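You operate a simulated robot arm through the tools that you are given. There is no shell and no other tool. Be economical: measure what you need, move in short steps, check, and stop when the job is done.

Carry out the task below with a simulated two-armed robot. There is one attempt and no reset: what you move stays moved.

Task
Bring the air line back up to 4 bar and open the white valve last.
Fine: first shut the oiler cap and the filter drain, then open the red valve and set the line gauge by the regulator; the other branch valves stay shut.

The check looks at the end state, three seconds after you hand in, the way a careful person would. Anything else that was tipped, shoved, dropped, spilled or broken makes it a failure. Lids that push on must go on centred and level and be pressed home; caps that screw on are set level and turned clockwise until they are tight.

Robot
Two 7-joint arms with two-finger parallel grippers on one trunk, on a base that drives. Base frame: it is fixed to the floor where the robot stands at the start and does not move with it; the origin is under the middle of the robot, x ahead of it, y to its left, z up; the surface under the hand at the start is at about z = 72. Readings come in cm, rad, newtons and seconds.
The left shoulder is at the start at [5, 17.7, 117.9], the right one opposite. With the tool pointing down near the work surface each hand reaches from about 10 to 68 cm from the robot's upright axis, wherever it stands, measured 20 degrees to its own side. Places, roughly: black branch valve handle [70, -40, 100]; blue branch valve handle [70, -20, 100]; filter drain handle [60, 20, 90]; line gauge [80, 10, 120]; oiler cap [80, 0, 110]; orange branch valve handle [70, -40, 100]; red main valve handle [70, 30, 100]; regulator knob [70, 10, 110]; white branch valve handle [70, -30, 100]. Payload 3.43 kg a hand.
The tool frame of a hand sits at the grasp point between the pads (the TCP): z along the fingers, y along the line on which they close. The tips reach 3.4 cm beyond it. Largest opening 12.8 cm; finger width 2.4, thickness 1.2; the body of the gripper, 4.8 by 13 cm, starts 9.6 cm behind the TCP.
Orientation is that of the tool frame in the base frame, as a unit quaternion [w, x, y, z]. With the fingers straight down and closing along the base's y, the tool's x points along the base's -x, its y along +y and its z along -z.

Tools
- The arms move only by the tool send_rows. It takes "left_targets", "right_targets" or both (then of equal length, played together; a hand with none holds still); each is text: rows parted by semicolons, each of 7 numbers parted by spaces: the shift along the base's x, y, z in cm, then the turn, a rotation vector about the base's x, y, z in rad, then the gripper command, from -1 (fully open) to 1 (shut), values between in proportion. In form: dx dy dz ax ay az hand; .... A call has 1 to 12 rows; each row shifts and turns the commanded pose from where the row before left it. Rows are played at 5 a second. More than 5 cm and 0.15 rad between two rows, or a gripper value outside its range, and nothing of the call is played. A pose out of reach is approached as far as the arm can. The call stops where the force on the tool passes 80 N (or 10 N more than at its start, if that is more) or the arm is blocked; 0.2 s more then pass. Each finger travels about 10.8 cm/s and halts on what it meets, pressing with about 37 N; the grip force reading is that of the motor and also rises with nothing between the fingers. The clock runs only during rows and for 0.2 s after the last one: add rows that do not move to give the fingers time. It gives the time, the measured TCP pose, the force on the tool (base axes), the opening and the grip force at its end, in the units of the frame above (readings bear some noise), with the torque about the TCP (base axes, N m) and any sound that the robot's microphone picked up.
- Cameras (640 x 400 px; columns grow to the right, rows downward): "scene" is now at [16.26, 0.42, 135.41]; the picture's right is [0.03, -1.00, 0.00], its down [-0.46, -0.01, -0.89] and it looks along [0.89, 0.03, -0.46] (base axes); focal length 271 px, centre (320, 200). "left" rides on the left gripper at [7.6, 1.1, -16] in its tool frame; the picture's right is [-0.15, 0.99, 0.00], its down [-0.88, -0.13, -0.46] and it looks along [-0.45, -0.07, 0.89] (tool axes); focal length 234 px, centre (320, 200). "right" rides on the right gripper at [7.6, -1.1, -16] in its tool frame; the picture's right is [0.15, 0.99, 0.00], its down [-0.88, 0.13, -0.46] and it looks along [-0.45, 0.07, 0.89] (tool axes); focal length 234 px, centre (320, 200). There is no depth. A picture from a camera that has moved, and an enlarged one, comes with that camera's place and axes in the base frame and with its lens.
- capture(camera): a new picture of that camera. The clock stands still meanwhile.
- raise_lower(by): slides the trunk up (or, below 0, down) by that many cm; the arms and the scene camera ride with it, the base frame stays. It gives what a move gives, with no picture.
- roll_base(legs): drives the robot by 1 to 6 legs, each [ahead, turn to the left] in cm and rad, along the robot's own axes; the way and the turn of a leg run together, so that a leg with both is an arc; at most 150 cm and 3.142 rad a leg. The arms and the cameras ride along, it lands a little off, and it stops where it bumps. It gives what a move gives.
- turn_head(pan, tilt): turns the head with the scene camera to pan (to the left, within 1.396 rad either way) and tilt (down, from -0.506 to 1.204), counted from straight ahead of the robot. It gives what a move gives.
- close_up(camera, box): a new picture of the part [left, top, right, bottom] of that camera's present view, enlarged. The clock stands still meanwhile.
- finish_job(): hands the job in; it is judged then, once.

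Work in short steps. Places have to be worked out from the pictures, the camera data and where the tool is seen: move nearer, look again, correct. Check each grasp and each placing, and mend what went wrong. You have 120 turns and 100 pictures in all, those below and enlarged ones among them. Open the grippers and draw the arms clear of the work before you hand the job in, unless the task says otherwise; then end with one line.

The tools are called after "Call:" as a command line: name --argument value ..., lists and objects as JSON in quotes. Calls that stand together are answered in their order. send_rows: Moves the arms, as the interface text tells. Its arguments: {"type":"object","properties":{"left_targets":{"type":"string"},"right_targets":{"type":"string"}},"required":[]} The other tools are called the same way: raise_lower (by) slides the trunk up or down; roll_base (legs) drives the base; turn_head (pan, tilt) turns the head that bears the scene camera; capture (camera) takes a picture; close_up (camera, box) takes an enlarged picture of a part of a camera's view; finish_job () hands the job in.

At the start:

```text
time: 0.0
left_tool_pos: [50.0, 24.47, 99.97]
left_tool_rot: [0.0, 0.0, 1.0, 0.0]
left_contact_force: [0.2, -0.6, -0.4]
left_wrist_torque: [-0.03, -0.02, -0.01]
left_opening: 12.79
left_finger_force: 0.1
right_tool_pos: [47.76, -20.49, 99.97]
right_tool_rot: [0.0, 0.0, 1.0, 0.0]
right_contact_force: [0.9, 0.3, 0.8]
right_wrist_torque: [0.02, 0.0, -0.03]
right_opening: 12.79
right_finger_force: 0.0
trunk travel left (down, up): [-35.0, 5.1]
robot x, y, heading: [-0.06, 0.08, -0.002]
head pan, tilt: [0.033, 0.475]
```

scene: 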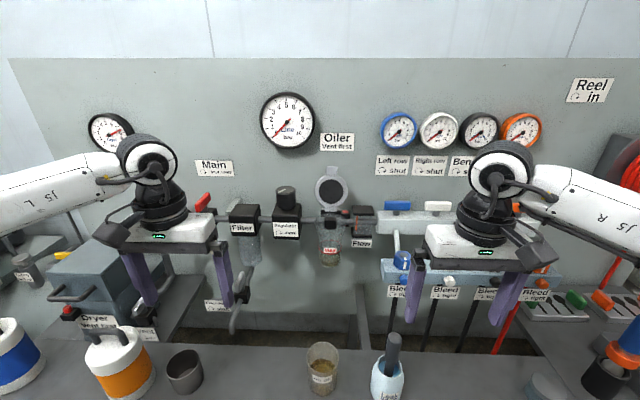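
right: 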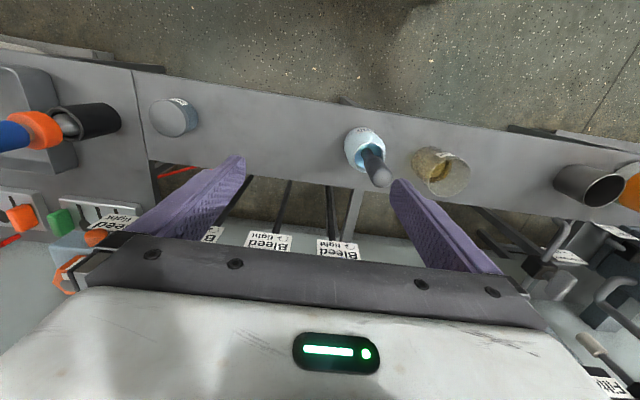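
left: 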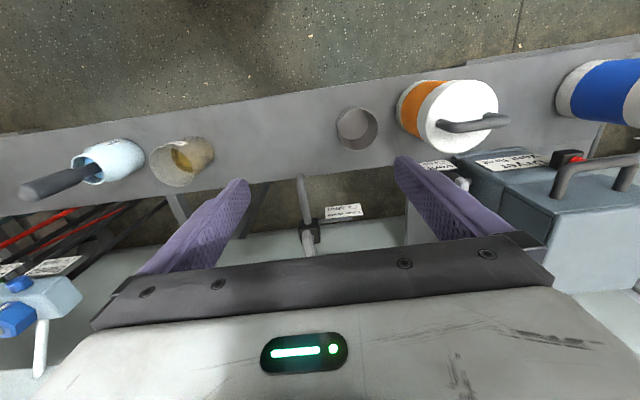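

I start by reading the labels and the state of the panel with enlarged views.

Call:
close_up --camera "scene" --box '[190, 80, 390, 205]'

Call:
close_up --camera "scene" --box '[190, 180, 390, 340]'

Call:
close_up --camera "scene" --box '[370, 100, 570, 225]'

```text
3.20 times, centred on (290, 142) of scene
camera zoom: at [16.26, 0.42, 135.41], right [0.03, -1.0, 0.0], down [-0.46, -0.01, -0.89], along [0.89, 0.03, -0.46], focal length 866 px, centre (416, 384)
```

zoom: 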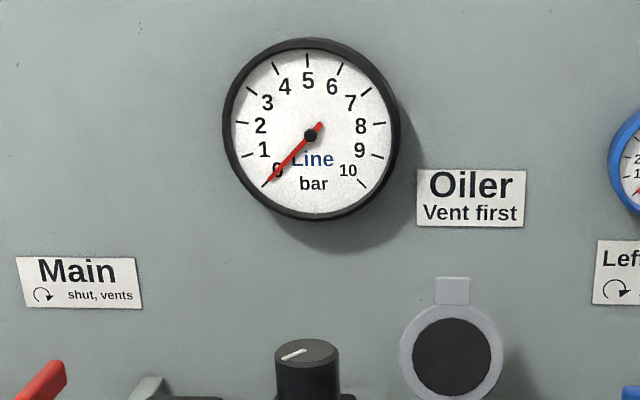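

```text
2.50 times, centred on (290, 260) of scene
camera zoom: at [16.26, 0.42, 135.41], right [0.03, -1.0, 0.0], down [-0.46, -0.01, -0.89], along [0.89, 0.03, -0.46], focal length 677 px, centre (395, 50)
```

zoom: 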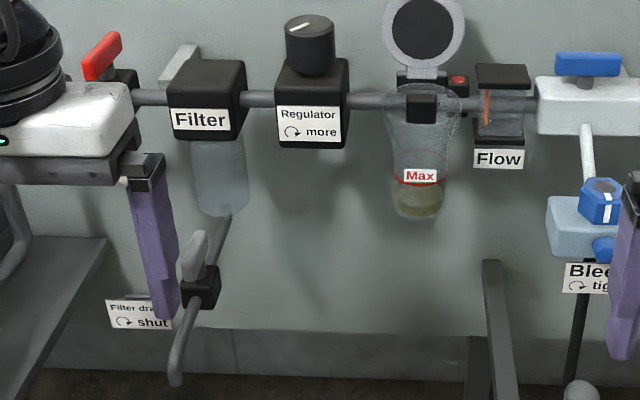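

```text
3.20 times, centred on (470, 162) of scene
camera zoom: at [16.26, 0.42, 135.41], right [0.03, -1.0, 0.0], down [-0.46, -0.01, -0.89], along [0.89, 0.03, -0.46], focal length 866 px, centre (-160, 320)
```

zoom: 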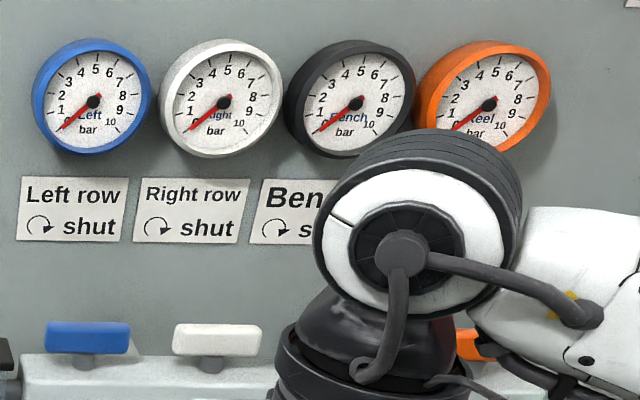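

Arms obstruct the view. I draw both back and outward to see everything.

Call:
send_rows --left_targets "-5 2 0 0 0 0 -1;-5 3 0 0 0 0 -1;-5 4 0 0 0 0 -1;-5 4 0 0 0 0 -1;0 4 0 0 0 0 -1;0 4 0 0 0 0 -1" --right_targets "-5 -2 0 0 0 0 -1;-5 -3 0 0 0 0 -1;-5 -4 0 0 0 0 -1;-3 -4 0 0 0 0 -1;0 -4 0 0 0 0 -1;0 -4 0 0 0 0 -1"

Call:
capture --camera "scene"

```text
refused: row 1 steps farther than a row can; nothing moved
```

```text
93 pictures are left
camera scene: at [16.26, 0.42, 135.41], right [0.03, -1.0, 0.0], down [-0.46, -0.01, -0.89], along [0.89, 0.03, -0.46], focal length 271 px, centre (320, 200)
```

scene: 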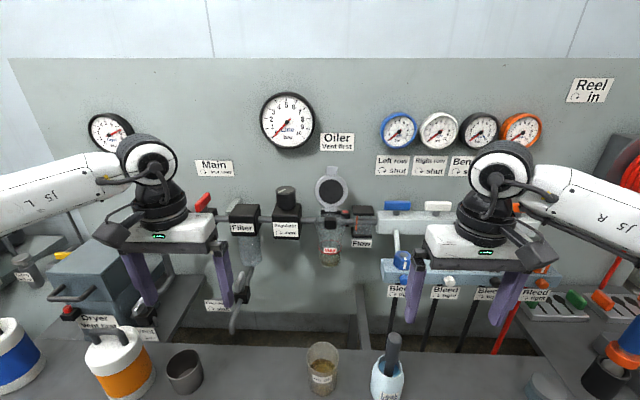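

The limit is on the vector length, so I use smaller steps for the same retreat.

Call:
send_rows --left_targets "-4 2 0 0 0 0 -1;-4 2 0 0 0 0 -1;-4 2.5 0 0 0 0 -1;-4 2.5 0 0 0 0 -1;-4 2.5 0 0 0 0 -1;0 4 0 0 0 0 -1;0 4 0 0 0 0 -1" --right_targets "-4 -2 0 0 0 0 -1;-4 -2 0 0 0 0 -1;-4 -2.5 0 0 0 0 -1;-4 -2.5 0 0 0 0 -1;-2 -2.5 0 0 0 0 -1;0 -4 0 0 0 0 -1;0 -4 0 0 0 0 -1"

Call:
capture --camera "scene"

```text
time: 1.6
left_tool_pos: [30.24, 43.84, 99.78]
left_tool_rot: [0.0, 0.0, 1.0, 0.0]
left_contact_force: [-0.7, -0.8, -0.5]
left_wrist_torque: [0.0, -0.01, -0.01]
left_opening: 12.79
left_finger_force: 0.0
right_tool_pos: [29.87, -40.3, 99.81]
right_tool_rot: [-0.001, 0.001, 1.0, 0.0]
right_contact_force: [-0.3, 0.8, -0.4]
right_wrist_torque: [0.0, -0.02, 0.0]
right_opening: 12.81
right_finger_force: 0.0
trunk travel left (down, up): [-35.0, 5.1]
robot x, y, heading: [-0.1, 0.07, -0.001]
head pan, tilt: [0.033, 0.475]
```

```text
92 pictures are left
camera scene: at [16.2, 0.42, 135.42], right [0.03, -1.0, 0.0], down [-0.46, -0.01, -0.89], along [0.89, 0.03, -0.46], focal length 271 px, centre (320, 200)
```

scene: 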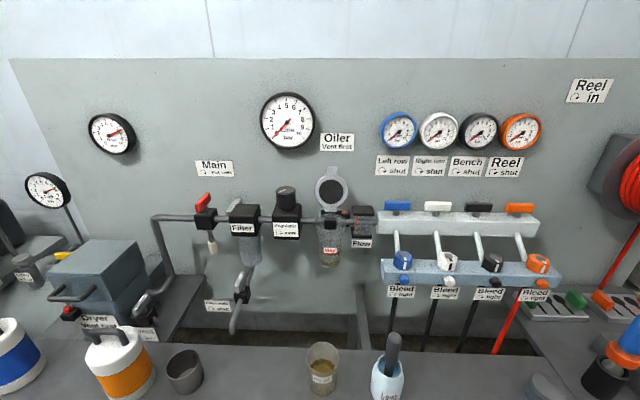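

Call:
close_up --camera "scene" --box '[370, 190, 570, 315]'

Call:
close_up --camera "scene" --box '[180, 150, 280, 212]'

Call:
close_up --camera "scene" --box '[190, 240, 290, 340]'

Call:
close_up --camera "scene" --box '[300, 160, 390, 250]'

Call:
close_up --camera "scene" --box '[10, 100, 210, 350]'

```text
3.20 times, centred on (470, 252) of scene
camera zoom: at [16.2, 0.42, 135.42], right [0.03, -1.0, 0.0], down [-0.46, -0.01, -0.89], along [0.89, 0.03, -0.46], focal length 866 px, centre (-160, 32)
```

zoom: 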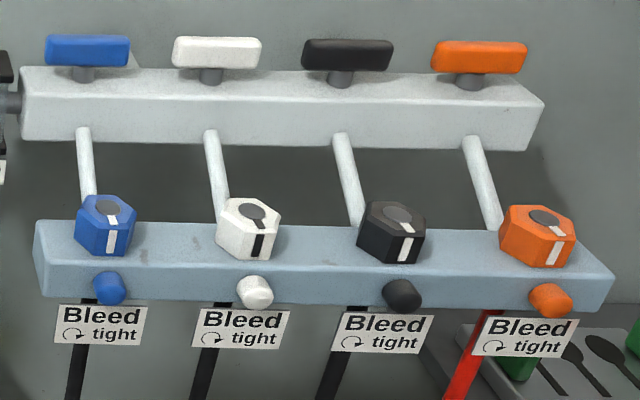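

```text
6.40 times, centred on (230, 181) of scene
camera zoom: at [16.2, 0.42, 135.42], right [0.03, -1.0, 0.0], down [-0.46, -0.01, -0.89], along [0.89, 0.03, -0.46], focal length 1732 px, centre (896, 322)
```

zoom: 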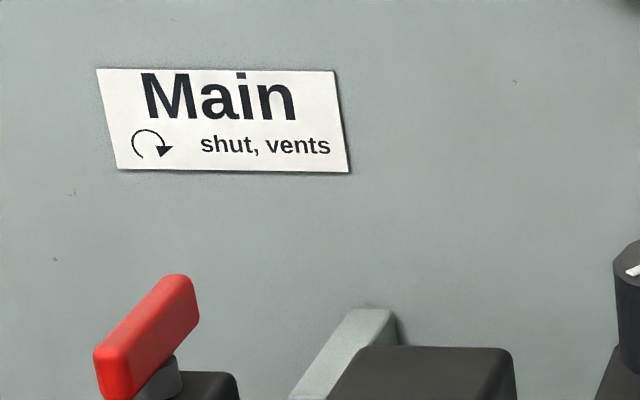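

```text
4.00 times, centred on (240, 290) of scene
camera zoom: at [16.2, 0.42, 135.42], right [0.03, -1.0, 0.0], down [-0.46, -0.01, -0.89], along [0.89, 0.03, -0.46], focal length 1083 px, centre (640, -160)
```

zoom: 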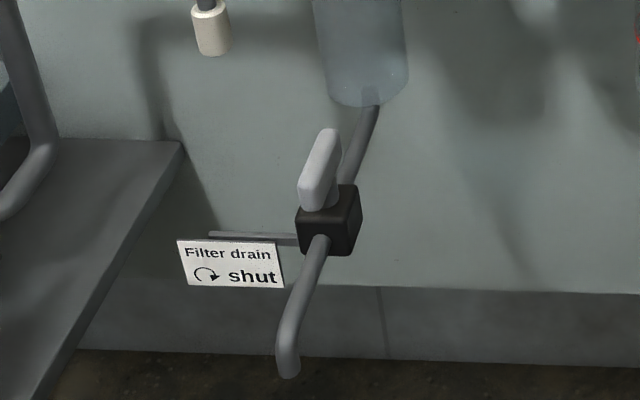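

```text
4.44 times, centred on (345, 205) of scene
camera zoom: at [16.2, 0.42, 135.42], right [0.03, -1.0, 0.0], down [-0.46, -0.01, -0.89], along [0.89, 0.03, -0.46], focal length 1203 px, centre (209, 178)
```

zoom: 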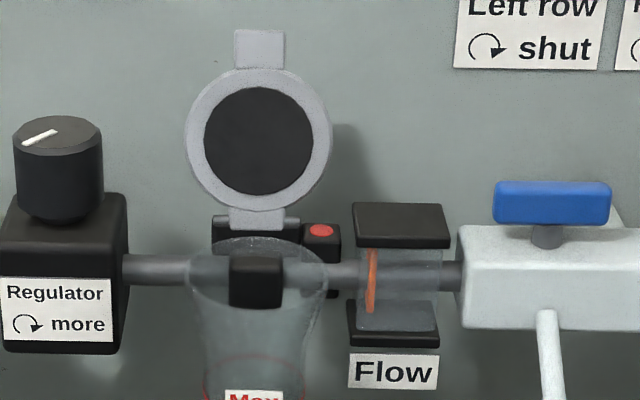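

```text
1.60 times, centred on (110, 225) of scene
camera zoom: at [16.2, 0.42, 135.42], right [0.03, -1.0, 0.0], down [-0.46, -0.01, -0.89], along [0.89, 0.03, -0.46], focal length 433 px, centre (656, 160)
```

zoom: 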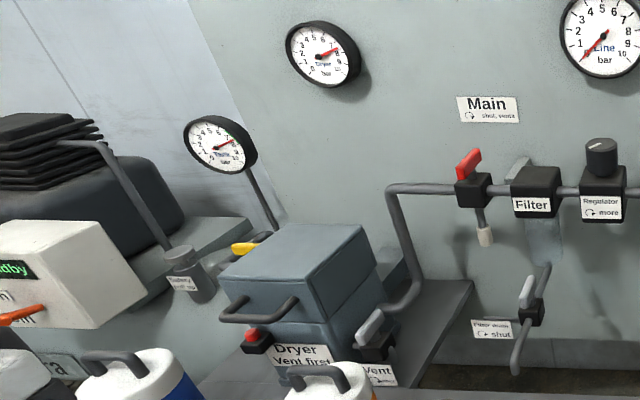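

The main valve is shut (crosswise), the drain is open (along its pipe), the oiler lid is hinged up, and bleed knobs look aligned. I look down to see how far the shelf is from the base, and check the white bleed knob closely.

Call:
close_up --camera "scene" --box '[380, 240, 480, 302]'

Call:
turn_head --pan 0 --tilt 1.1

Call:
capture --camera "scene"

```text
6.40 times, centred on (430, 271) of scene
camera zoom: at [16.2, 0.42, 135.42], right [0.03, -1.0, 0.0], down [-0.46, -0.01, -0.89], along [0.89, 0.03, -0.46], focal length 1732 px, centre (-384, -254)
```

zoom: 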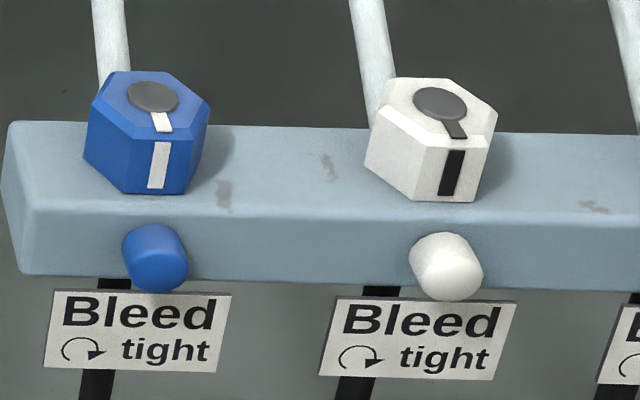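

```text
time: 2.6
left_tool_pos: [30.31, 43.73, 99.68]
left_tool_rot: [0.0, 0.0, 1.0, 0.001]
left_contact_force: [-0.2, 0.5, 1.0]
left_wrist_torque: [-0.01, 0.03, 0.01]
left_opening: 12.82
left_finger_force: 0.1
right_tool_pos: [30.03, -40.33, 99.9]
right_tool_rot: [0.0, -0.001, 1.0, 0.0]
right_contact_force: [-0.1, 0.1, 1.2]
right_wrist_torque: [0.02, -0.02, 0.01]
right_opening: 12.8
right_finger_force: 0.1
trunk travel left (down, up): [-35.0, 5.1]
robot x, y, heading: [0.0, 0.03, 0.002]
head pan, tilt: [0.0, 1.1]
```

```text
85 pictures are left
camera scene: at [13.44, 0.12, 130.42], right [0.0, -1.0, 0.0], down [-0.89, 0.0, -0.45], along [0.45, 0.0, -0.89], focal length 271 px, centre (320, 200)
```

scene: 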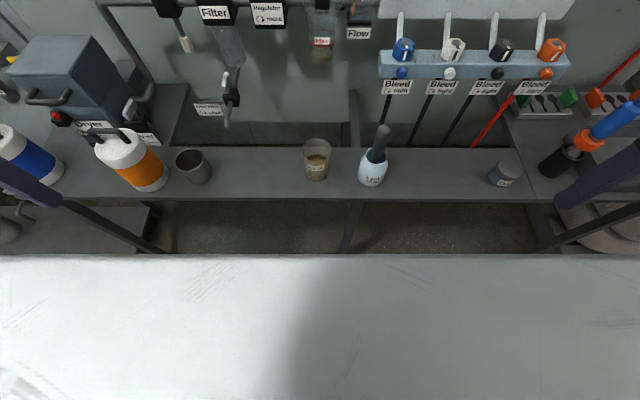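

The bleeds are aligned at tight. Handles sit at x≈70–75, beyond easy tool-down reach, so I roll ahead a little and check for a bump.

Call:
roll_base --legs '[[6, 0]]'

Call:
capture --camera "scene"

```text
time: 3.6
left_tool_pos: [36.4, 43.9, 99.65]
left_tool_rot: [-0.001, -0.001, 1.0, -0.001]
left_contact_force: [0.1, -0.1, -0.9]
left_wrist_torque: [0.01, 0.01, 0.01]
left_opening: 12.8
left_finger_force: 0.0
right_tool_pos: [36.1, -40.3, 99.89]
right_tool_rot: [-0.001, 0.0, 1.0, 0.0]
right_contact_force: [-0.2, -0.6, 0.2]
right_wrist_torque: [-0.04, 0.02, 0.03]
right_opening: 12.79
right_finger_force: 0.1
trunk travel left (down, up): [-35.0, 5.1]
robot x, y, heading: [5.94, 0.25, 0.002]
head pan, tilt: [0.0, 1.1]
```

```text
84 pictures are left
camera scene: at [19.63, 0.13, 130.4], right [0.0, -1.0, 0.0], down [-0.89, 0.0, -0.45], along [0.45, 0.0, -0.89], focal length 271 px, centre (320, 200)
```

scene: 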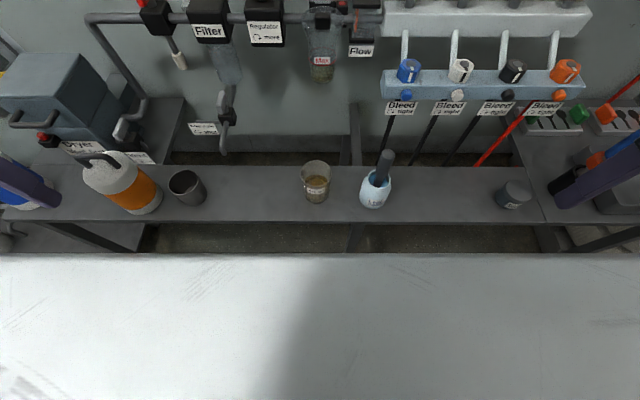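

No bump, and the white deck is the robot's own. I roll another 5 cm, then tip the head back up.

Call:
roll_base --legs '[[5, 0]]'

Call:
turn_head --pan 0 --tilt 0.6

Call:
capture --camera "scene"

```text
time: 4.5
left_tool_pos: [41.55, 43.8, 99.7]
left_tool_rot: [0.0, -0.001, 1.0, 0.0]
left_contact_force: [0.3, -0.4, -0.2]
left_wrist_torque: [0.05, 0.03, -0.02]
left_opening: 12.79
left_finger_force: 0.1
right_tool_pos: [41.41, -40.34, 99.87]
right_tool_rot: [0.0, 0.0, 1.0, 0.0]
right_contact_force: [-0.2, -0.9, -0.3]
right_wrist_torque: [-0.01, 0.05, -0.01]
right_opening: 12.8
right_finger_force: 0.0
trunk travel left (down, up): [-35.0, 5.1]
robot x, y, heading: [11.34, 0.02, 0.001]
head pan, tilt: [0.0, 1.1]
```

```text
time: 5.5
left_tool_pos: [41.46, 43.91, 99.69]
left_tool_rot: [0.001, -0.001, 1.0, 0.001]
left_contact_force: [0.4, 0.0, 0.3]
left_wrist_torque: [-0.02, -0.01, 0.0]
left_opening: 12.78
left_finger_force: 0.1
right_tool_pos: [41.28, -40.33, 99.8]
right_tool_rot: [0.0, 0.0, 1.0, 0.0]
right_contact_force: [-0.6, -0.5, -0.1]
right_wrist_torque: [0.01, -0.04, -0.03]
right_opening: 12.78
right_finger_force: 0.1
trunk travel left (down, up): [-35.0, 5.1]
robot x, y, heading: [11.3, -0.06, -0.003]
head pan, tilt: [0.0, 0.6]
```

```text
83 pictures are left
camera scene: at [27.26, 0.12, 134.27], right [0.0, -1.0, 0.0], down [-0.57, 0.0, -0.82], along [0.82, 0.0, -0.57], focal length 271 px, centre (320, 200)
```

scene: 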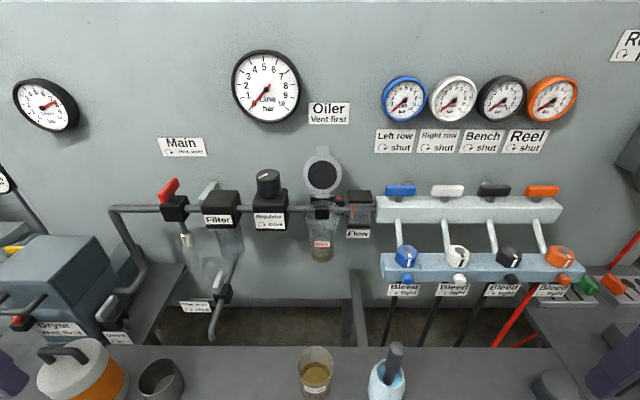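

From the two scene views I put the regulator knob at about (72,10,109), the red handle at (73,30.4,105.5) and the drain handle at (65,21,87). Close-ups now for detail.

Call:
close_up --camera "scene" --box '[280, 130, 380, 192]'

Call:
close_up --camera "scene" --box '[140, 160, 300, 260]'

Call:
close_up --camera "scene" --box '[170, 250, 270, 312]'

```text
6.40 times, centred on (330, 161) of scene
camera zoom: at [27.26, 0.12, 134.27], right [0.0, -1.0, 0.0], down [-0.57, 0.0, -0.82], along [0.82, 0.0, -0.57], focal length 1732 px, centre (256, 450)
```

zoom: 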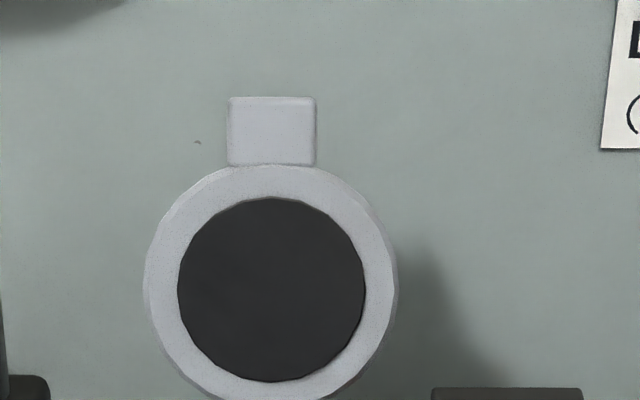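

```text
4.00 times, centred on (220, 210) of scene
camera zoom: at [27.26, 0.12, 134.27], right [0.0, -1.0, 0.0], down [-0.57, 0.0, -0.82], along [0.82, 0.0, -0.57], focal length 1083 px, centre (720, 160)
```

zoom: 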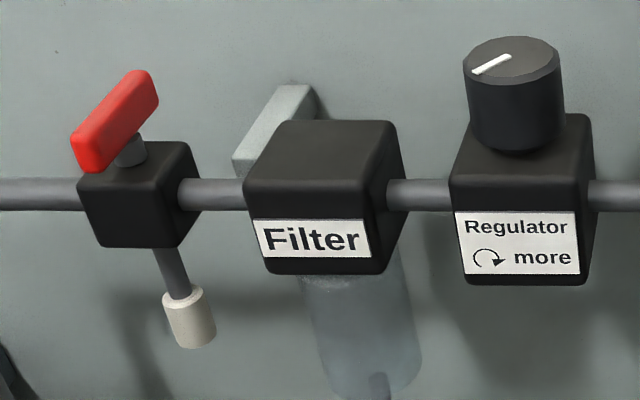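

```text
6.40 times, centred on (220, 281) of scene
camera zoom: at [27.26, 0.12, 134.27], right [0.0, -1.0, 0.0], down [-0.57, 0.0, -0.82], along [0.82, 0.0, -0.57], focal length 1732 px, centre (960, -318)
```

zoom: 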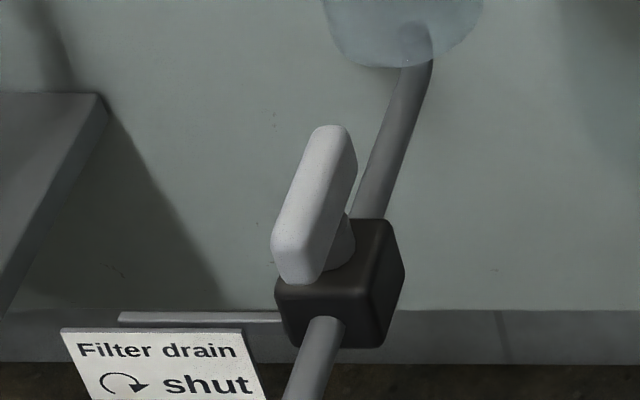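

I bring the left hand, closing it for use as a pusher, to in front of the filter for a wrist view of the drain handle.

Call:
send_rows --left_targets "0 0 4 0 0 0 1;2 -4 0 0 0 0 1;2 -4 0 0 0 0 1;2 -4 0 0 0 0 1;2 -4 0 0 0 0 1;2 -4 0 0 0 0 1;2 -3 0 0 0 0 1;3 0 0 0 0 0 1;0 0 0 0 0 0 1"

Call:
capture --camera "left"

Call:
capture --camera "scene"

```text
time: 7.5
left_tool_pos: [56.36, 21.03, 104.07]
left_tool_rot: [0.0, 0.0, 1.0, 0.0]
left_contact_force: [0.6, -0.9, 0.7]
left_wrist_torque: [-0.01, -0.02, 0.03]
left_opening: 0.0
left_finger_force: 33.7
right_tool_pos: [41.18, -40.23, 99.83]
right_tool_rot: [0.0, 0.0, 1.0, 0.0]
right_contact_force: [-0.2, 0.0, 0.3]
right_wrist_torque: [0.03, 0.0, 0.01]
right_opening: 12.83
right_finger_force: 0.1
trunk travel left (down, up): [-35.0, 5.1]
robot x, y, heading: [11.58, 0.01, -0.001]
head pan, tilt: [0.0, 0.6]
```

```text
79 pictures are left
camera left: at [48.82, 21.98, 120.08], right [0.15, 0.99, 0.0], down [0.88, -0.13, 0.46], along [0.45, -0.07, -0.89], focal length 234 px, centre (320, 200)
```

left: 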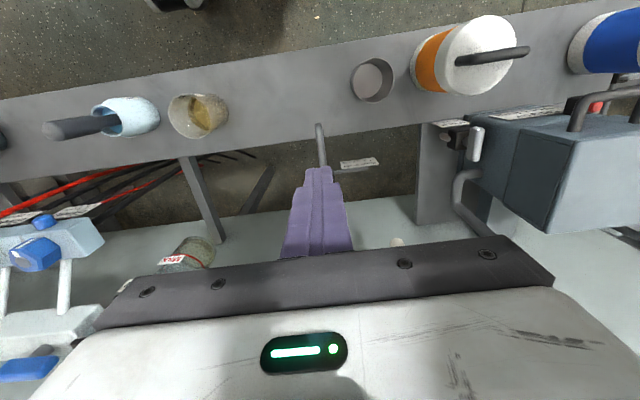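

```text
78 pictures are left
camera scene: at [27.25, 0.12, 134.28], right [0.0, -1.0, 0.0], down [-0.56, 0.0, -0.83], along [0.83, 0.0, -0.56], focal length 271 px, centre (320, 200)
```

scene: 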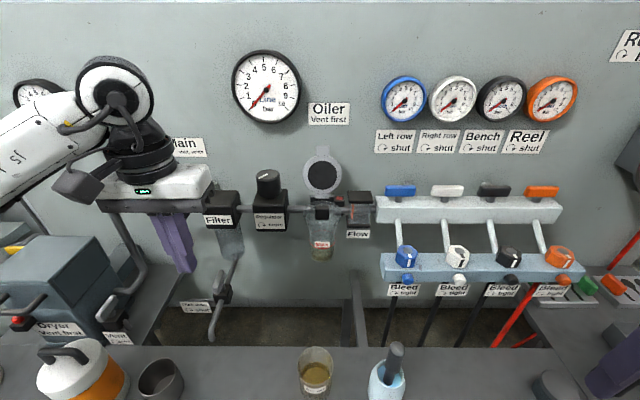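

The wrist camera only looks behind the fingers, so I servo with the scene camera (projection matches the known fingertip well). I move the closed fingers to the right of the drain handle's near end, still high.

Call:
send_rows --left_targets "0 -3.5 -3 0 0 0 1;3 0 -3 0 0 0 1;3.4 0 -3 0 0 0 1;0 0 0 0 0 0 1"

Call:
close_up --camera "scene" --box '[170, 230, 290, 305]'

```text
time: 8.5
left_tool_pos: [62.78, 17.73, 94.92]
left_tool_rot: [0.0, 0.0, 1.0, 0.0]
left_contact_force: [0.6, 0.5, 0.3]
left_wrist_torque: [-0.02, -0.01, -0.04]
left_opening: 0.0
left_finger_force: 33.0
right_tool_pos: [41.34, -40.19, 99.98]
right_tool_rot: [0.0, -0.001, 1.0, 0.0]
right_contact_force: [-0.6, -0.4, -0.8]
right_wrist_torque: [-0.03, -0.01, 0.01]
right_opening: 12.8
right_finger_force: 0.0
trunk travel left (down, up): [-35.0, 5.1]
robot x, y, heading: [11.35, 0.28, -0.007]
head pan, tilt: [0.0, 0.6]
```

```text
5.33 times, centred on (230, 268) of scene
camera zoom: at [27.24, 0.14, 134.28], right [0.0, -1.0, 0.0], down [-0.56, 0.0, -0.83], along [0.83, 0.0, -0.56], focal length 1444 px, centre (800, -160)
```

zoom: 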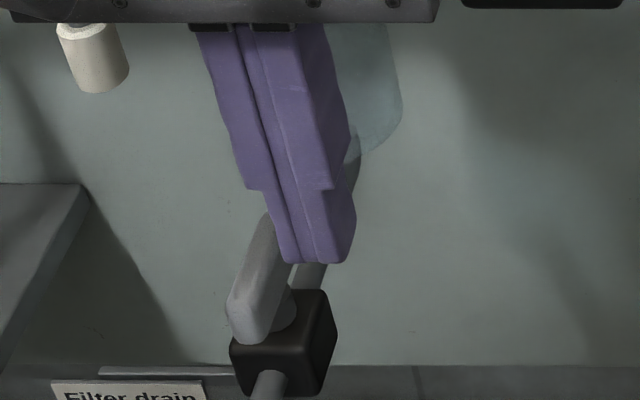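

Tip now hovers up-right of the handle. I lower 4.5 cm beside it and look again.

Call:
send_rows --left_targets "0 -0.5 -2 0 0 0 1;0 0 -2.5 0 0 0 1;0 0 0 0 0 0 1"

Call:
close_up --camera "scene" --box '[170, 230, 290, 305]'

```text
time: 9.3
left_tool_pos: [62.91, 16.82, 90.25]
left_tool_rot: [0.0, -0.001, 1.0, 0.0]
left_contact_force: [-0.6, 0.3, -0.2]
left_wrist_torque: [0.02, -0.01, -0.06]
left_opening: 0.0
left_finger_force: 32.9
right_tool_pos: [41.26, -40.24, 99.91]
right_tool_rot: [0.0, 0.0, 1.0, 0.001]
right_contact_force: [-0.9, 0.1, -0.2]
right_wrist_torque: [-0.03, 0.0, 0.01]
right_opening: 12.78
right_finger_force: 0.1
trunk travel left (down, up): [-35.0, 5.1]
robot x, y, heading: [11.39, -0.14, 0.0]
head pan, tilt: [0.0, 0.6]
```

```text
5.33 times, centred on (230, 268) of scene
camera zoom: at [27.26, 0.12, 134.27], right [0.0, -1.0, 0.0], down [-0.56, 0.0, -0.83], along [0.83, 0.0, -0.56], focal length 1444 px, centre (800, -160)
```

zoom: 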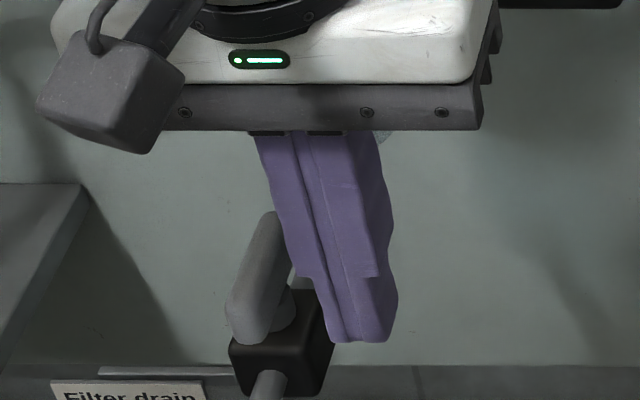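

Tip is at the level of the handle's lower edge, ~3 cm right of it. I sweep left along the arc to about halfway and check.

Call:
send_rows --left_targets "0 1.4 0 0 0 0 1;0 1.4 0 0 0 0 1;-0.35 0.9 0 0 0 0 1;-0.25 1.25 0 0 0 0 1;0 0 0 0 0 0 1"

Call:
close_up --camera "scene" --box '[170, 230, 290, 305]'

```text
time: 10.3
left_tool_pos: [62.7, 19.19, 90.22]
left_tool_rot: [0.01, 0.019, 0.999, -0.026]
left_contact_force: [11.1, -21.5, -9.0]
left_wrist_torque: [-0.24, 0.02, -0.37]
left_opening: 0.0
left_finger_force: 33.2
right_tool_pos: [41.45, -40.25, 99.97]
right_tool_rot: [0.0, 0.001, 1.0, -0.001]
right_contact_force: [0.5, -0.4, 1.2]
right_wrist_torque: [-0.05, -0.01, 0.01]
right_opening: 12.79
right_finger_force: 0.0
trunk travel left (down, up): [-35.0, 5.1]
robot x, y, heading: [11.09, -0.08, -0.003]
head pan, tilt: [0.0, 0.6]
stopped in row 5 (left hand): the force on the tool passed its limit at 81 N (the readings are from after the stop); the commanded pose is now the measured one
```

```text
5.33 times, centred on (230, 268) of scene
camera zoom: at [27.44, 0.01, 134.27], right [-0.01, -1.0, 0.0], down [-0.57, 0.0, -0.82], along [0.82, -0.01, -0.57], focal length 1444 px, centre (800, -160)
```

zoom: 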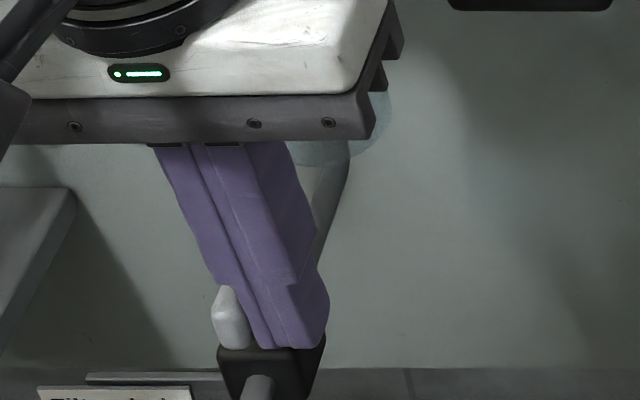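

Blocked at 81 N: I'm likely pushing too near the pivot or scraping the block. I back off right, and look.

Call:
send_rows --left_targets "0 -1.5 0 0 0 0 1;-1.5 -1 0.5 0 0 0 1;0 0 0 0 0 0 1"

Call:
close_up --camera "scene" --box '[190, 250, 270, 300]'

```text
time: 11.1
left_tool_pos: [60.92, 17.09, 90.69]
left_tool_rot: [0.008, 0.014, 1.0, -0.021]
left_contact_force: [0.2, 0.3, -0.3]
left_wrist_torque: [0.01, 0.0, 0.01]
left_opening: 0.01
left_finger_force: 33.0
right_tool_pos: [41.43, -40.32, 99.89]
right_tool_rot: [-0.001, 0.001, 1.0, 0.0]
right_contact_force: [-1.4, -0.3, -0.8]
right_wrist_torque: [-0.01, 0.0, 0.0]
right_opening: 12.8
right_finger_force: 0.1
trunk travel left (down, up): [-35.0, 5.1]
robot x, y, heading: [11.08, -0.26, -0.009]
head pan, tilt: [0.0, 0.6]
```

```text
8.00 times, centred on (230, 275) of scene
camera zoom: at [27.31, -0.04, 134.27], right [0.0, -1.0, 0.0], down [-0.57, 0.0, -0.82], along [0.82, 0.0, -0.57], focal length 2166 px, centre (1040, -400)
```

zoom: 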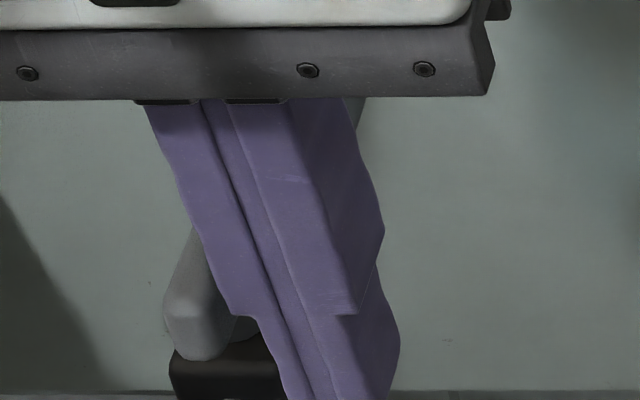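

I move the finger aside to see whether the handle turned at all.

Call:
send_rows --left_targets "0 -4 0 0 0 0 1;0 0 0 0 0 0 1"

Call:
close_up --camera "scene" --box '[190, 250, 270, 300]'

```text
time: 11.7
left_tool_pos: [60.91, 13.03, 90.89]
left_tool_rot: [0.007, 0.014, 1.0, -0.021]
left_contact_force: [-0.5, -1.1, 0.0]
left_wrist_torque: [0.01, 0.02, 0.01]
left_opening: 0.0
left_finger_force: 33.3
right_tool_pos: [41.28, -40.31, 99.96]
right_tool_rot: [0.0, 0.001, 1.0, 0.0]
right_contact_force: [1.1, -0.2, -0.4]
right_wrist_torque: [0.04, -0.01, -0.02]
right_opening: 12.81
right_finger_force: 0.0
trunk travel left (down, up): [-35.0, 5.1]
robot x, y, heading: [11.77, -0.51, -0.004]
head pan, tilt: [0.0, 0.6]
```

```text
8.00 times, centred on (230, 275) of scene
camera zoom: at [27.29, -0.01, 134.28], right [0.0, -1.0, 0.0], down [-0.56, 0.0, -0.83], along [0.83, 0.0, -0.56], focal length 2166 px, centre (1040, -400)
```

zoom: 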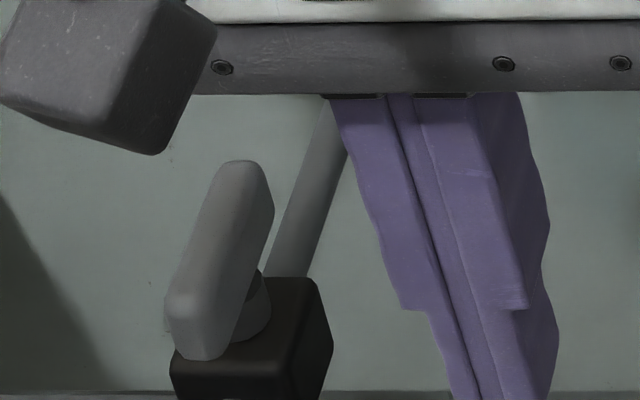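

No rotation: a flat finger ended up bearing near the pivot. I'll turn the finger clockwise so its outer edge leads at the handle's end, and turn along with the handle for maximum lever.

Call:
send_rows --left_targets "0.4 1.7 -0.3 0 0 -0.15 1;0.4 1.7 -0.3 0 0 -0.15 1;0.4 1.7 -0.2 0 0 0 1;0.3 1.5 0 0 0 0 1;-0.2 0.4 0 0 0 -0.1 1;-0.2 0.4 0 0 0 -0.12 1;-0.1 0.4 0 0 0 -0.12 1;0 0.3 0 0 0 -0.1 1;0 0 0 0 0 0 1"

Call:
close_up --camera "scene" --box '[190, 250, 270, 300]'

```text
time: 13.7
left_tool_pos: [61.57, 21.11, 90.0]
left_tool_rot: [-0.002, 0.328, 0.944, -0.022]
left_contact_force: [-20.3, -6.9, -1.8]
left_wrist_torque: [-0.03, 0.03, -0.05]
left_opening: 0.02
left_finger_force: 33.2
left hand out of reach, approached as far as the arm can: row 8
right_tool_pos: [41.19, -40.35, 100.05]
right_tool_rot: [0.0, 0.001, 1.0, 0.001]
right_contact_force: [0.5, 0.3, 0.5]
right_wrist_torque: [-0.03, 0.0, 0.03]
right_opening: 12.82
right_finger_force: 0.2
trunk travel left (down, up): [-35.0, 5.1]
robot x, y, heading: [11.01, -0.01, -0.004]
head pan, tilt: [0.0, 0.6]
```

```text
8.00 times, centred on (230, 275) of scene
camera zoom: at [27.1, -0.1, 134.3], right [0.0, -1.0, 0.0], down [-0.56, 0.0, -0.83], along [0.83, 0.0, -0.56], focal length 2166 px, centre (1040, -400)
```

zoom: 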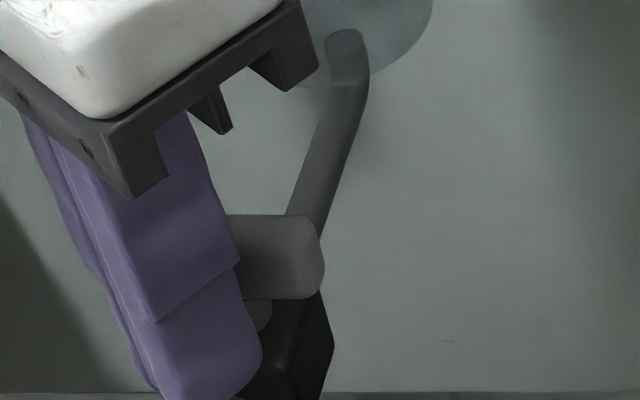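

The handle has swung nearly crosswise. I shift the finger toward its left end and press it toward the wall to be sure it reaches the stop.

Call:
send_rows --left_targets "-0.5 0.5 0 0 0 0 1;0 1.3 0 0 0 0 1;0.6 0.2 0 0 0 0 1;0.5 0 0 0 0 0 1;0.5 0 0 0 0 0 1;0.4 0 0 0 0 0 1;0 0 0 0 0 0 1"

Call:
close_up --camera "scene" --box '[190, 250, 270, 300]'

```text
time: 15.3
left_tool_pos: [61.52, 23.17, 90.04]
left_tool_rot: [0.001, 0.328, 0.945, -0.022]
left_contact_force: [-6.5, -4.0, 4.7]
left_wrist_torque: [-0.02, -0.07, -0.03]
left_opening: 0.0
left_finger_force: 33.4
left hand out of reach, approached as far as the arm can: row 3, 4, 5, 6
right_tool_pos: [41.22, -40.36, 99.86]
right_tool_rot: [0.001, 0.001, 1.0, 0.001]
right_contact_force: [-0.3, 0.1, -0.4]
right_wrist_torque: [-0.03, 0.03, 0.0]
right_opening: 12.8
right_finger_force: 0.1
trunk travel left (down, up): [-35.0, 5.1]
robot x, y, heading: [11.61, -0.23, -0.003]
head pan, tilt: [0.0, 0.6]
```

```text
8.00 times, centred on (230, 275) of scene
camera zoom: at [27.18, -0.12, 134.29], right [0.0, -1.0, 0.0], down [-0.56, 0.0, -0.83], along [0.83, 0.0, -0.56], focal length 2166 px, centre (1040, -400)
```

zoom: 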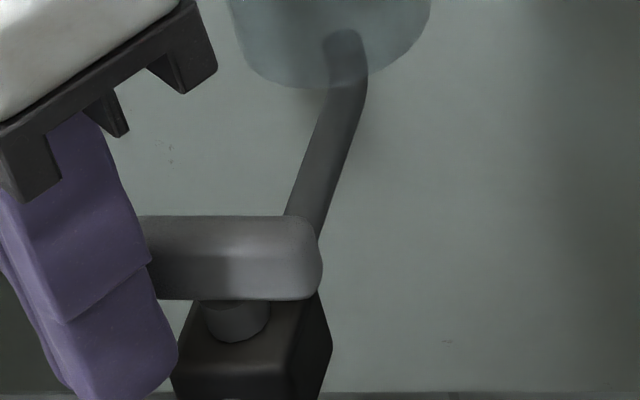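

The drain handle is now square across its pipe: shut. I withdraw, straighten the hand and lift it clear, then view the panel.

Call:
send_rows --left_targets "-3 0.5 0 0 0 0 -1;-4 0 1 0 0 0.13 -1;-3 1 3 0 0 0.13 -1;0 2 4 0 0 0.13 -1;0 2 4 0 0 0.13 -1;0 2 4 0 0 0.12 -1"

Call:
capture --camera "scene"

```text
time: 16.7
left_tool_pos: [51.69, 30.75, 105.86]
left_tool_rot: [0.007, 0.014, 1.0, -0.021]
left_contact_force: [0.2, 0.8, 0.1]
left_wrist_torque: [0.0, 0.0, 0.01]
left_opening: 12.82
left_finger_force: 0.0
right_tool_pos: [41.26, -40.36, 99.87]
right_tool_rot: [0.0, 0.001, 1.0, 0.0]
right_contact_force: [0.0, -0.5, 0.4]
right_wrist_torque: [-0.01, 0.01, 0.0]
right_opening: 12.78
right_finger_force: 0.1
trunk travel left (down, up): [-35.0, 5.1]
robot x, y, heading: [11.45, 0.48, -0.004]
head pan, tilt: [0.0, 0.6]
```

```text
70 pictures are left
camera scene: at [27.29, -0.05, 134.27], right [0.0, -1.0, 0.0], down [-0.56, 0.0, -0.83], along [0.83, 0.0, -0.56], focal length 271 px, centre (320, 200)
```

scene: 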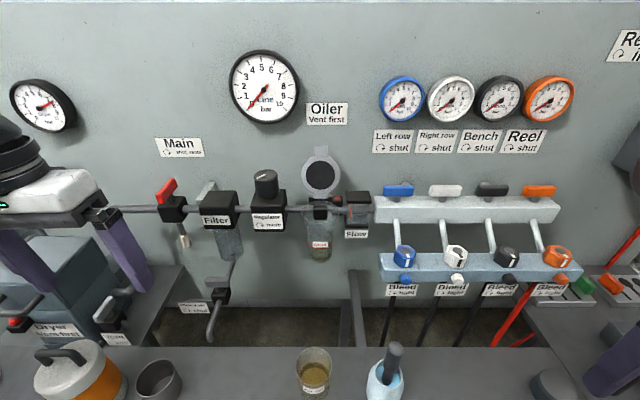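

Next the oiler lid. The right hand will pitch 45° forward so its fingers can take the lid's tab by its sides; I move it to a stand-off in front of the lid and view by the wrist camera.

Call:
send_rows --right_targets "1.5 2 3.5 0 -0.13 0 -1;1.5 2 3.5 0 -0.13 0 -1;1.5 3.5 2.5 0 -0.13 0 -1;1.5 3.5 2.5 0 -0.13 0 0;1.5 3.5 2.5 0 -0.13 0 0.1;1.5 3.5 2.5 0 -0.135 0 0.1;2 3.7 1 0 0 0 0.1;2 3.7 1 0 0 0 0.1;2 3.7 1 0 0 0 0.1;2 3.7 0 0 0 0 0.1;2 3.7 0 0 0 0 0.1;1 3.5 0 0 0 0 0.1"

Call:
capture --camera "right"

Call:
capture --camera "scene"

```text
time: 19.3
left_tool_pos: [51.73, 30.82, 105.74]
left_tool_rot: [0.008, 0.014, 1.0, -0.021]
left_contact_force: [-0.2, -0.6, 0.2]
left_wrist_torque: [0.0, 0.0, 0.0]
left_opening: 12.8
left_finger_force: 0.1
right_tool_pos: [61.11, 0.02, 119.93]
right_tool_rot: [0.383, 0.0, 0.924, 0.0]
right_contact_force: [-0.2, -0.1, 0.1]
right_wrist_torque: [0.0, 0.0, 0.0]
right_opening: 5.74
right_finger_force: 0.1
trunk travel left (down, up): [-35.0, 5.1]
robot x, y, heading: [11.52, -0.0, -0.007]
head pan, tilt: [0.0, 0.6]
```

```text
69 pictures are left
camera right: at [44.47, -1.12, 125.85], right [-0.1, 0.99, -0.1], down [0.3, 0.13, 0.95], along [0.95, 0.07, -0.31], focal length 234 px, centre (320, 200)
```

right: 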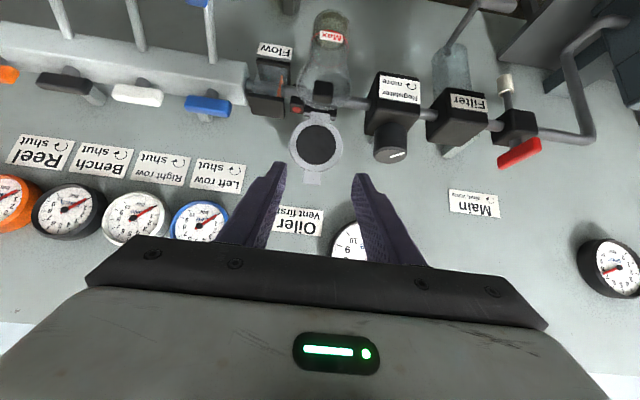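

```text
68 pictures are left
camera scene: at [27.3, 0.01, 134.27], right [0.0, -1.0, 0.0], down [-0.56, 0.0, -0.83], along [0.83, 0.0, -0.56], focal length 271 px, centre (320, 200)
```

scene: 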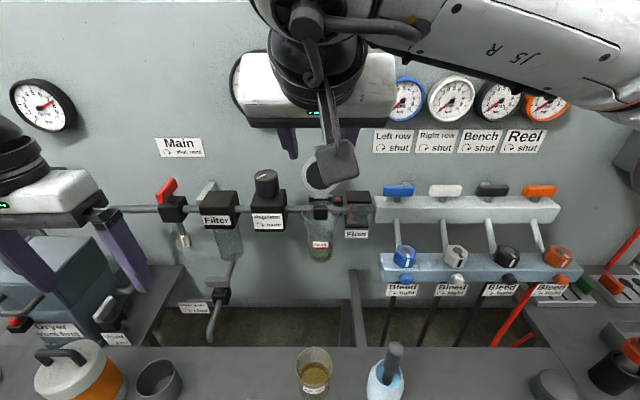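

The wrist camera sees the lid (image inverted). I drop the hand 8 cm for a second ray to fix the tab's depth.

Call:
send_rows --right_targets "0 0 -4 0 0 0 0.1;0 0 -4 0 0 0 0.1;0 0 0 0 0 0 0.1"

Call:
capture --camera "right"

```text
time: 20.1
left_tool_pos: [51.65, 30.79, 105.86]
left_tool_rot: [0.008, 0.015, 1.0, -0.021]
left_contact_force: [-0.2, 0.0, -0.6]
left_wrist_torque: [0.0, 0.0, 0.0]
left_opening: 12.8
left_finger_force: 0.0
right_tool_pos: [61.02, -0.27, 112.03]
right_tool_rot: [0.383, 0.001, 0.924, 0.0]
right_contact_force: [0.5, 1.3, -0.5]
right_wrist_torque: [-0.01, 0.0, 0.0]
right_opening: 5.74
right_finger_force: 0.1
trunk travel left (down, up): [-35.0, 5.1]
robot x, y, heading: [11.45, -0.38, -0.006]
head pan, tilt: [0.0, 0.6]
```

```text
67 pictures are left
camera right: at [44.37, -1.36, 117.95], right [-0.1, 0.99, -0.1], down [0.3, 0.13, 0.95], along [0.95, 0.07, -0.31], focal length 234 px, centre (320, 200)
```

right: 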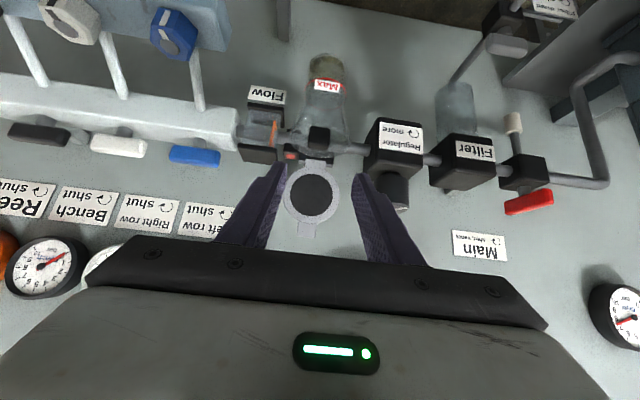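

Tab centre works out at about (77, −0.25, 111.6). I approach along the finger axis and close on its sides.

Call:
send_rows --right_targets "3.6 0 1.6 0 0 0 0.1;3.6 0 1.5 0 0 0 0.1;3.6 0 1.5 0 0 0 0.1;1.7 0 -1.7 0 0 0 0.1;1.6 0 -1.6 0 0 0 0.1;0 0 0 0 0 0 0.1"

Call:
capture --camera "right"

```text
time: 21.5
left_tool_pos: [51.64, 30.89, 105.8]
left_tool_rot: [0.009, 0.014, 1.0, -0.021]
left_contact_force: [-0.8, -0.4, 0.5]
left_wrist_torque: [0.02, -0.02, -0.02]
left_opening: 12.79
left_finger_force: 0.0
right_tool_pos: [75.31, -0.52, 113.23]
right_tool_rot: [0.381, 0.001, 0.924, 0.0]
right_contact_force: [0.0, -0.1, 0.2]
right_wrist_torque: [0.02, -0.03, -0.03]
right_opening: 5.78
right_finger_force: 0.0
trunk travel left (down, up): [-35.0, 5.1]
robot x, y, heading: [11.61, 0.13, -0.01]
head pan, tilt: [0.0, 0.6]
```

```text
66 pictures are left
camera right: at [58.6, -1.57, 119.07], right [-0.1, 0.99, -0.1], down [0.3, 0.13, 0.94], along [0.95, 0.07, -0.31], focal length 234 px, centre (320, 200)
```

right: 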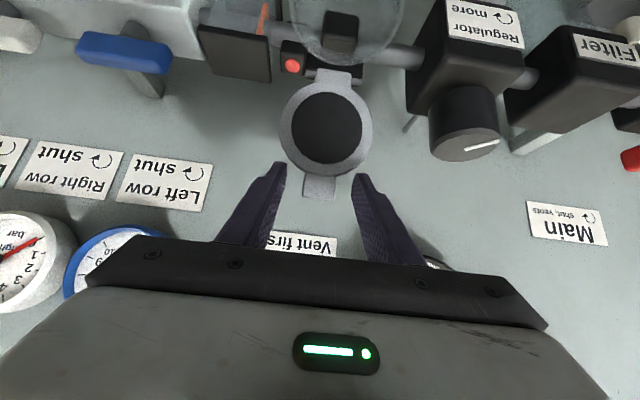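

Tab sits centred between the fingertips. I close on it.

Call:
send_rows --right_targets "0 0 0 0 0 0 0.5;0 0 0 0 0 0 0.8;0 0 0 0 0 0 0.8;0 0 0 0 0 0 0.8"

Call:
capture --camera "right"

```text
time: 22.5
left_tool_pos: [51.61, 30.72, 105.83]
left_tool_rot: [0.008, 0.014, 1.0, -0.021]
left_contact_force: [-0.1, -0.3, 0.3]
left_wrist_torque: [0.01, -0.01, 0.03]
left_opening: 12.8
left_finger_force: 0.0
right_tool_pos: [75.3, -0.49, 113.28]
right_tool_rot: [0.385, 0.001, 0.923, 0.001]
right_contact_force: [4.4, -0.1, 8.7]
right_wrist_torque: [-0.05, -0.31, 0.0]
right_opening: 2.74
right_finger_force: 44.9
trunk travel left (down, up): [-35.0, 5.1]
robot x, y, heading: [11.28, -0.31, -0.008]
head pan, tilt: [0.0, 0.6]
```

```text
65 pictures are left
camera right: at [58.57, -1.57, 119.19], right [-0.1, 0.99, -0.1], down [0.3, 0.13, 0.95], along [0.95, 0.07, -0.31], focal length 234 px, centre (320, 200)
```

right: 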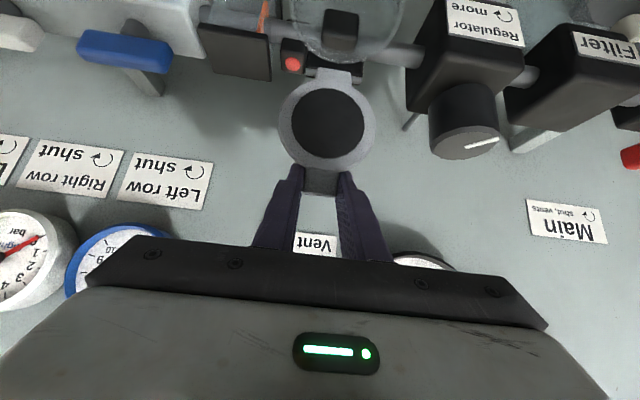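

Tab held. I swing it forward along an arc about the hinge (≈(77.5,101), radius ≈10.9), letting the tab pivot in the pads.

Call:
send_rows --right_targets "-1.84 0 -0.33 0 0 0 0.8;-1.79 0 -0.61 0 0 0 0.8;-1.67 0 -0.92 0 0 0 0.8;-1.47 0 -1.2 0 0 0 0.8;0 0 0 0 0 0 0.8"

Call:
capture --camera "right"

```text
time: 23.7
left_tool_pos: [51.61, 30.82, 105.79]
left_tool_rot: [0.008, 0.014, 1.0, -0.021]
left_contact_force: [0.6, -0.1, -0.6]
left_wrist_torque: [-0.02, 0.01, -0.01]
left_opening: 12.8
left_finger_force: 0.0
right_tool_pos: [68.39, -0.37, 109.87]
right_tool_rot: [0.381, 0.001, 0.925, -0.001]
right_contact_force: [-1.2, -1.6, 3.4]
right_wrist_torque: [-0.08, -0.03, -0.06]
right_opening: 1.4
right_finger_force: 1.4
trunk travel left (down, up): [-35.0, 5.1]
robot x, y, heading: [11.06, -0.14, -0.001]
head pan, tilt: [0.0, 0.6]
```

```text
64 pictures are left
camera right: at [51.76, -1.39, 115.89], right [-0.1, 0.99, -0.1], down [0.3, 0.13, 0.94], along [0.95, 0.07, -0.31], focal length 234 px, centre (320, 200)
```

right: 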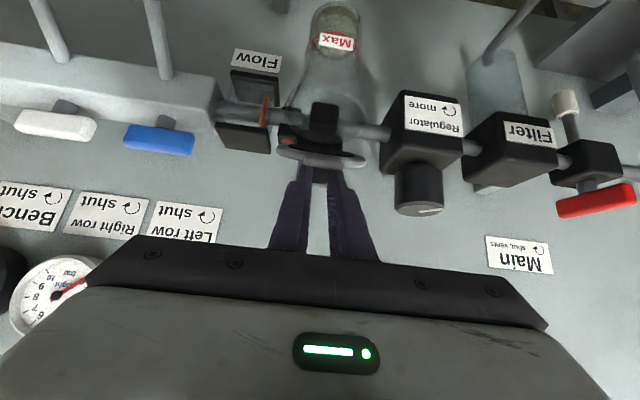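

The tab slipped out, but the lid has fallen forward past the middle. I draw the hand back and up-right to view it with the scene camera.

Call:
send_rows --right_targets "-3 0 3 0 0 0 0.8;-3 -3 1 0 0 0 1;-2 -4 0 0 0 0 1;-1 -4.5 0 0 0 0 1;-1 -4.5 0 0 0 0 1;-1 -4.5 0 0 0 0 1;-1 -4.5 0 0 0 0 1"

Call:
close_up --camera "scene" --box '[280, 160, 360, 210]'

```text
time: 25.3
left_tool_pos: [51.56, 30.67, 105.79]
left_tool_rot: [0.009, 0.014, 1.0, -0.021]
left_contact_force: [0.3, -0.3, 0.1]
left_wrist_torque: [0.03, -0.04, 0.01]
left_opening: 12.82
left_finger_force: 0.1
right_tool_pos: [56.46, -25.27, 113.98]
right_tool_rot: [0.382, -0.001, 0.924, 0.002]
right_contact_force: [0.1, -0.6, 0.1]
right_wrist_torque: [0.02, 0.0, 0.02]
right_opening: 0.0
right_finger_force: 33.7
trunk travel left (down, up): [-35.0, 5.1]
robot x, y, heading: [11.27, -0.01, -0.003]
head pan, tilt: [0.0, 0.6]
```

```text
8.00 times, centred on (320, 185) of scene
camera zoom: at [27.24, -0.14, 134.29], right [0.0, -1.0, 0.0], down [-0.56, 0.0, -0.83], along [0.83, 0.0, -0.56], focal length 2166 px, centre (320, 320)
```

zoom: 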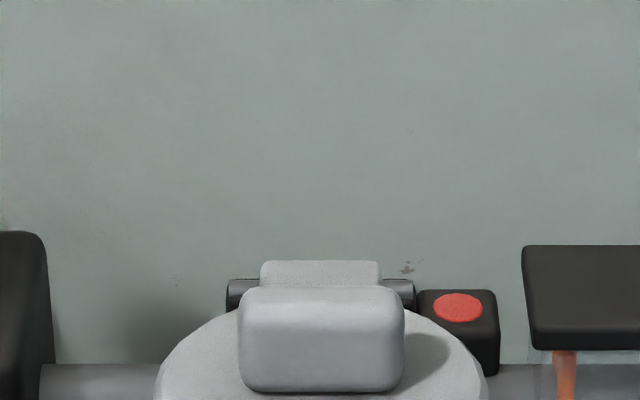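

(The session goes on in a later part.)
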